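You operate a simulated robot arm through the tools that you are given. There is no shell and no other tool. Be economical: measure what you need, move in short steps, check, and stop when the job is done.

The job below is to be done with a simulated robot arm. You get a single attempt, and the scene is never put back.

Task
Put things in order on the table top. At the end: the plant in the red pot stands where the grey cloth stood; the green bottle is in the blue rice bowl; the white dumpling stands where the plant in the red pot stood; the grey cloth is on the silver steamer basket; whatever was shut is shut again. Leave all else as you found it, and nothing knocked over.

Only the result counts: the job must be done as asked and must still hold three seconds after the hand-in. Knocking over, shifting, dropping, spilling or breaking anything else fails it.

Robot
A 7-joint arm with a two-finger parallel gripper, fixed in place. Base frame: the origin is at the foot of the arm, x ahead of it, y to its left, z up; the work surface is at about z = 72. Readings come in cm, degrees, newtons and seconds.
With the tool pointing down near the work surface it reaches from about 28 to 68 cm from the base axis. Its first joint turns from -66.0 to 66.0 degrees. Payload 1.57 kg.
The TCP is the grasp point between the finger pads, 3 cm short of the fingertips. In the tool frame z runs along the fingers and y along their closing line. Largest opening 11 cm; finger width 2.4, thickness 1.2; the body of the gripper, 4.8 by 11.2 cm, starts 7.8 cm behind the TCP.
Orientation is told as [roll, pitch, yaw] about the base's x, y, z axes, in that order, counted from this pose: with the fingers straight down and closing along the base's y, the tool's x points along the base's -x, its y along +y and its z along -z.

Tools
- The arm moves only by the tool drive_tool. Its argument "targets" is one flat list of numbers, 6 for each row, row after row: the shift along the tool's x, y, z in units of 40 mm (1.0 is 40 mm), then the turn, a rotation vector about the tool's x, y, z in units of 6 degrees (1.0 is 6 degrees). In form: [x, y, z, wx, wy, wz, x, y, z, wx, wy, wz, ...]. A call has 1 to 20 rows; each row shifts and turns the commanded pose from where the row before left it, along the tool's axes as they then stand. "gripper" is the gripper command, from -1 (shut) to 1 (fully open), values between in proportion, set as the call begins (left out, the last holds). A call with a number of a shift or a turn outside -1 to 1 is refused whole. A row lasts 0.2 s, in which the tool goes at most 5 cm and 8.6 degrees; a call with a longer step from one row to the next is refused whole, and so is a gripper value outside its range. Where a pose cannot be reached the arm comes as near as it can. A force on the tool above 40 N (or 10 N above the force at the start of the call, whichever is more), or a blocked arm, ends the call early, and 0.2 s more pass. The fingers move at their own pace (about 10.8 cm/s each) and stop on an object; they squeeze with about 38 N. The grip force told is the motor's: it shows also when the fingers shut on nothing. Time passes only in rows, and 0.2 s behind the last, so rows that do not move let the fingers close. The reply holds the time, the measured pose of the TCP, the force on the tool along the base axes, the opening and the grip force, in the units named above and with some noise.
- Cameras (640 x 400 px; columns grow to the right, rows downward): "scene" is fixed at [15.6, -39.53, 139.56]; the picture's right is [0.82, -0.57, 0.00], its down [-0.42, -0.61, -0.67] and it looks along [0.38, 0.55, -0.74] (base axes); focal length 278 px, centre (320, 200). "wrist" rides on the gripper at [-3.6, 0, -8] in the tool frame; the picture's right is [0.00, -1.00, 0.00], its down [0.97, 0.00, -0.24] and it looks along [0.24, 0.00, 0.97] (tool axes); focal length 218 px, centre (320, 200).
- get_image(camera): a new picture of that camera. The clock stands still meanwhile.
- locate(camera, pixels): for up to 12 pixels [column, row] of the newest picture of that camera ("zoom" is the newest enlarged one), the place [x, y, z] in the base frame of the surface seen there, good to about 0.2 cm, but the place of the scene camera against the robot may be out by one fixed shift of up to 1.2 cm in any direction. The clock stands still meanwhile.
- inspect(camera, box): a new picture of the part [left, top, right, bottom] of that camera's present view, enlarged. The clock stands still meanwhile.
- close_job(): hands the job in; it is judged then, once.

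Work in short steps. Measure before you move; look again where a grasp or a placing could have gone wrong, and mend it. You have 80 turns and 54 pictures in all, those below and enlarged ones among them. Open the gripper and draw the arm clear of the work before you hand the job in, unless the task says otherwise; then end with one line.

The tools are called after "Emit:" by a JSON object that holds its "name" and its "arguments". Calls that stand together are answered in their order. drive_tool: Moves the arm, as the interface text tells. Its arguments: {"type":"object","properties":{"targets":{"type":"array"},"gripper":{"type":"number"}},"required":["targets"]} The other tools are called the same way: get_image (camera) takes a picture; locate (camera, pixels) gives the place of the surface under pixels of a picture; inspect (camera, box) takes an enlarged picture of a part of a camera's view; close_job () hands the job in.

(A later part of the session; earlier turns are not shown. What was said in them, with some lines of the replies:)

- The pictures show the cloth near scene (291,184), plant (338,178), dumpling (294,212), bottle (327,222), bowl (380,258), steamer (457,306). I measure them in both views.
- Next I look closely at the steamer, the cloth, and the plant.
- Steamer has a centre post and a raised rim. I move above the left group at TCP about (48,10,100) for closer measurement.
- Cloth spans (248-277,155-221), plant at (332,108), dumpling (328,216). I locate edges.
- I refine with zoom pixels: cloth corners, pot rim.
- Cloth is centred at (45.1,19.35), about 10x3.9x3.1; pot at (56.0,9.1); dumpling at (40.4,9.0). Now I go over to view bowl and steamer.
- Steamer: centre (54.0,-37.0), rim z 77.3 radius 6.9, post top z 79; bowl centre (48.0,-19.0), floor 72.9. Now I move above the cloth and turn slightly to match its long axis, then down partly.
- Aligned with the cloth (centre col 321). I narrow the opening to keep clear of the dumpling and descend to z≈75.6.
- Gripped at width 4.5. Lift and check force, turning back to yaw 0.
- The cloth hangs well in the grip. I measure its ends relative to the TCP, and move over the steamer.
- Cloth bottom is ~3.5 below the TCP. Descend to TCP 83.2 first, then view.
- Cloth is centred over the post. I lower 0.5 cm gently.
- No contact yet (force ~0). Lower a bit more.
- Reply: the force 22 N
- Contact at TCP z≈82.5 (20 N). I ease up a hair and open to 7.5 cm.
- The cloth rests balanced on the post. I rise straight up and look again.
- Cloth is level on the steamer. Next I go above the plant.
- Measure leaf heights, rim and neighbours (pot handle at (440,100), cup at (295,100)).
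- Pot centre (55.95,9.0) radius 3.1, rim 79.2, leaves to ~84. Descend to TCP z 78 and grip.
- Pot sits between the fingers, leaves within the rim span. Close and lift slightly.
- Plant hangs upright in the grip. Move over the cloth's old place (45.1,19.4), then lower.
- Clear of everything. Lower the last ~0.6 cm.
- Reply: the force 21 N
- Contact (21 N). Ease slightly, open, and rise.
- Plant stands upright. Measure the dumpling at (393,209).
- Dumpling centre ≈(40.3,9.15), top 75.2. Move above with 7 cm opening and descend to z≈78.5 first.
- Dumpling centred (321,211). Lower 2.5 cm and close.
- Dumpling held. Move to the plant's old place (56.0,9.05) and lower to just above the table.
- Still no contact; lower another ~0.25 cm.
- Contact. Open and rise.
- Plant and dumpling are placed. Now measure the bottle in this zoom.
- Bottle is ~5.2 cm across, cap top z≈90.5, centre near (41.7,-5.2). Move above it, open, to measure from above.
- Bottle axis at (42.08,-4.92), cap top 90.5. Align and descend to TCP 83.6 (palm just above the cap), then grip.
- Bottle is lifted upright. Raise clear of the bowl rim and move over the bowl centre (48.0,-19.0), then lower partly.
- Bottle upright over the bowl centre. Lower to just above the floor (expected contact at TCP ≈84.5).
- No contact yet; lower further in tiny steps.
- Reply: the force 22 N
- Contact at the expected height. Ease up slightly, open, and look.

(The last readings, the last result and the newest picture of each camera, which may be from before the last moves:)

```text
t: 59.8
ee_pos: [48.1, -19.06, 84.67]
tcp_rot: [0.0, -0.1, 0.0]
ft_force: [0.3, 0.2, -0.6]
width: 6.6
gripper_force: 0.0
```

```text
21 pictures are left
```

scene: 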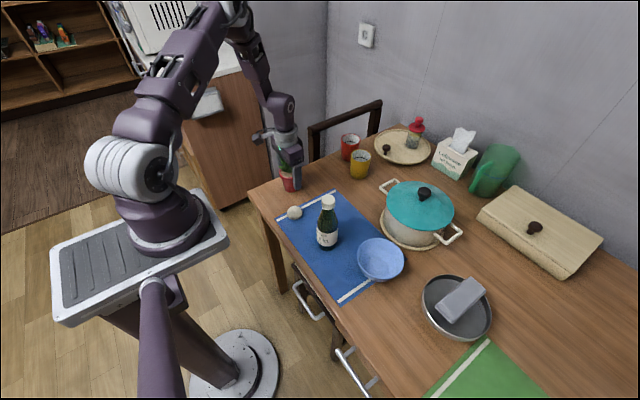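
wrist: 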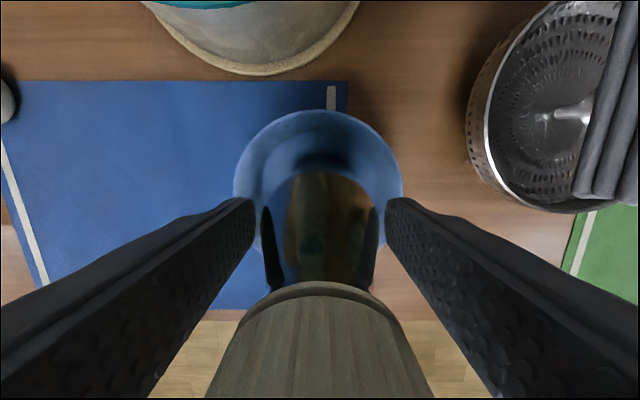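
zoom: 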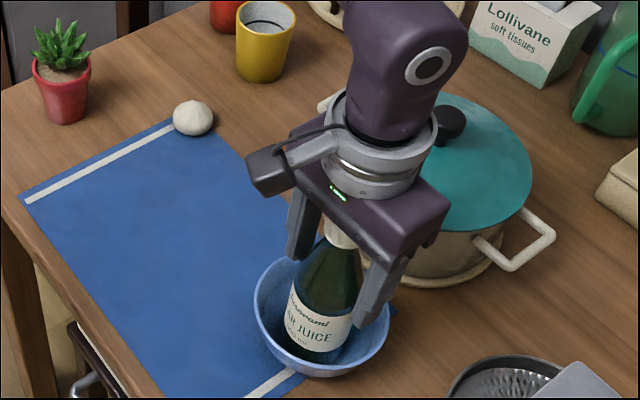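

The bottle stands upright in the bowl. Open wider, rise straight up, and check again.

Emit:
{"name": "drive_tool", "arguments": {"targets": [0, 0, 0, 0, 0, 0, 0, 0, 0, 0, 0, 0], "gripper": 1}}

Emit:
{"name": "drive_tool", "arguments": {"targets": [0, 0, -0.5, 0, 0, 0, 0, 0, -0.8, 0, 0, 0, 0, 0, -0.8, 0, 0, 0, 0, 0, -0.8, 0, 0, 0, 0, 0, -0.8, 0, 0, 0, 0, 0, -0.8, 0, 0, 0, 0.9, 0, 0, 0, 0, 0, 0.9, 0, 0, 0, 0, 0, 0.9, 0, 0, 0, 0, 0, 0.9, 0, 0, 0, 0, 0, 0, 0, 0, 0, 0, 0]}}

Emit:
{"name": "get_image", "arguments": {"camera": "scene"}}

Emit:
{"name": "get_image", "arguments": {"camera": "wrist"}}

```text
t: 60.4
ee_pos: [47.96, -19.11, 84.63]
tcp_rot: [0.0, 0.0, 0.0]
ft_force: [-0.5, 0.1, -0.2]
width: 11.0
gripper_force: 0.0
```

```text
t: 62.8
ee_pos: [33.79, -19.13, 102.47]
tcp_rot: [0.0, 0.0, 0.0]
ft_force: [-0.1, -0.4, 0.1]
width: 11.0
gripper_force: 0.0
```

```text
20 pictures are left
```

scene: 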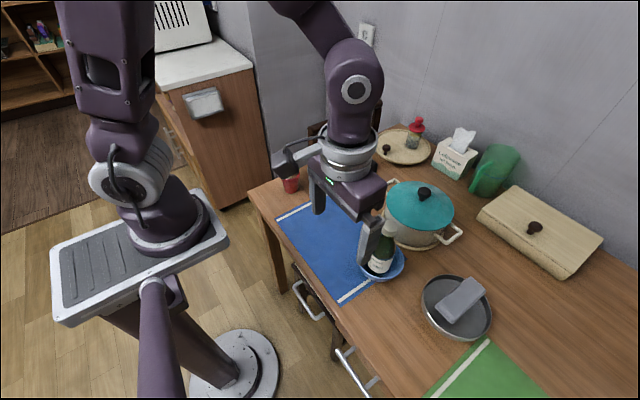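

```text
19 pictures are left
```

wrist: 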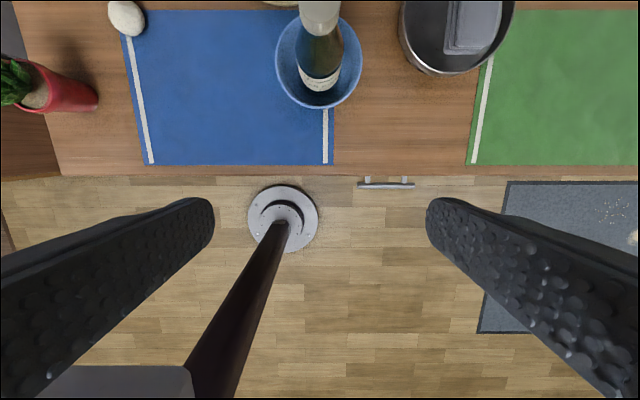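

All four look placed. I draw the arm further clear and take a last check.

Emit:
{"name": "drive_tool", "arguments": {"targets": [0, 0.8, -0.4, 0, 0, 0, 0, 0.9, -0.4, 0, 0, 0, 0, 0.9, -0.4, 0, 0, 0, 0, 0.9, -0.4, 0, 0, 0, 0, 0.9, -0.4, 0, 0, 0, 0, 0.9, -0.3, 0, 0, 0, 0, 0.9, 0, 0, 0, 0, 0, 0, 0, 0, 0, 0, 0, 0, 0, 0, 0, 0]}}

Emit:
{"name": "inspect", "arguments": {"camera": "scene", "box": [240, 120, 500, 350]}}

```text
t: 64.8
ee_pos: [33.65, 5.84, 111.88]
tcp_rot: [0.0, 0.0, 0.0]
ft_force: [-0.4, 0.3, 0.0]
width: 11.0
gripper_force: 0.0
```

```text
1.74 times, centred on (370, 235) of scene
```

zoom: 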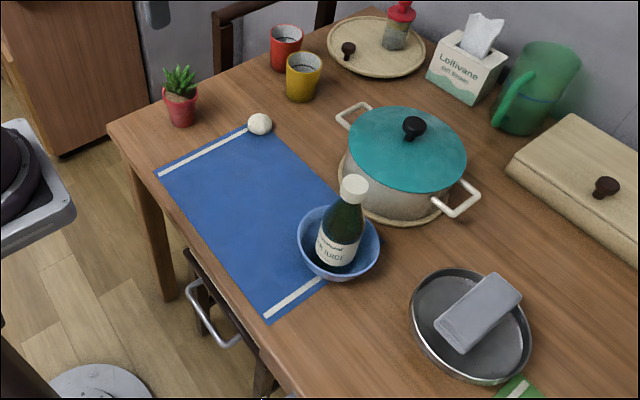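

Check the bottle's tilt and stability by locating its cap and the cloth.

Emit:
{"name": "locate", "arguments": {"camera": "zoom", "pixels": [[354, 183], [340, 240], [480, 310], [450, 330], [510, 290], [259, 124], [180, 98]]}}

Emit:
{"name": "drive_tool", "arguments": {"targets": [0, 0, 0, 0, 0, 0, 0, 0, 0, 0, 0, 0, 0, 0, 0, 0, 0, 0, 0, 0, 0, 0, 0, 0, 0, 0, 0, 0, 0, 0, 0, 0, 0, 0, 0, 0, 0, 0, 0, 0, 0, 0, 0, 0, 0, 0, 0, 0, 0, 0, 0, 0, 0, 0, 0, 0, 0, 0, 0, 0]}}

Emit:
{"name": "inspect", "arguments": {"camera": "scene", "box": [240, 120, 500, 350]}}

```text
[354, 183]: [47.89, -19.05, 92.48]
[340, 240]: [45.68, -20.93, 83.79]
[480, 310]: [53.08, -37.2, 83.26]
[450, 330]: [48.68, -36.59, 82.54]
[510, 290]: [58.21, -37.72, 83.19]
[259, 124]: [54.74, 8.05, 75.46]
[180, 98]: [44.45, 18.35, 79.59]
```

```text
t: 67.0
ee_pos: [33.66, 5.76, 111.93]
tcp_rot: [0.0, 0.0, 0.1]
ft_force: [0.7, 0.0, 0.1]
width: 11.0
gripper_force: 0.1
```

```text
1.74 times, centred on (370, 235) of scene
```

zoom: 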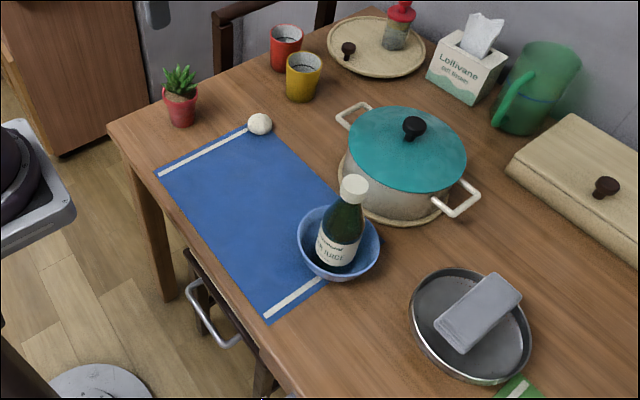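

The scene hasn't changed after a 2 s wait. The bottle cap sits over the bowl centre, and nothing shut was opened, so I hand in.

Emit:
{"name": "close_job", "arguments": {}}

```text
The job is handed in.
```

The job is handed in: the plant stands where the cloth was, the bottle stands in the blue bowl, the dumpling is where the plant was, and the cloth lies level on the steamer's centre post; nothing shut was opened.
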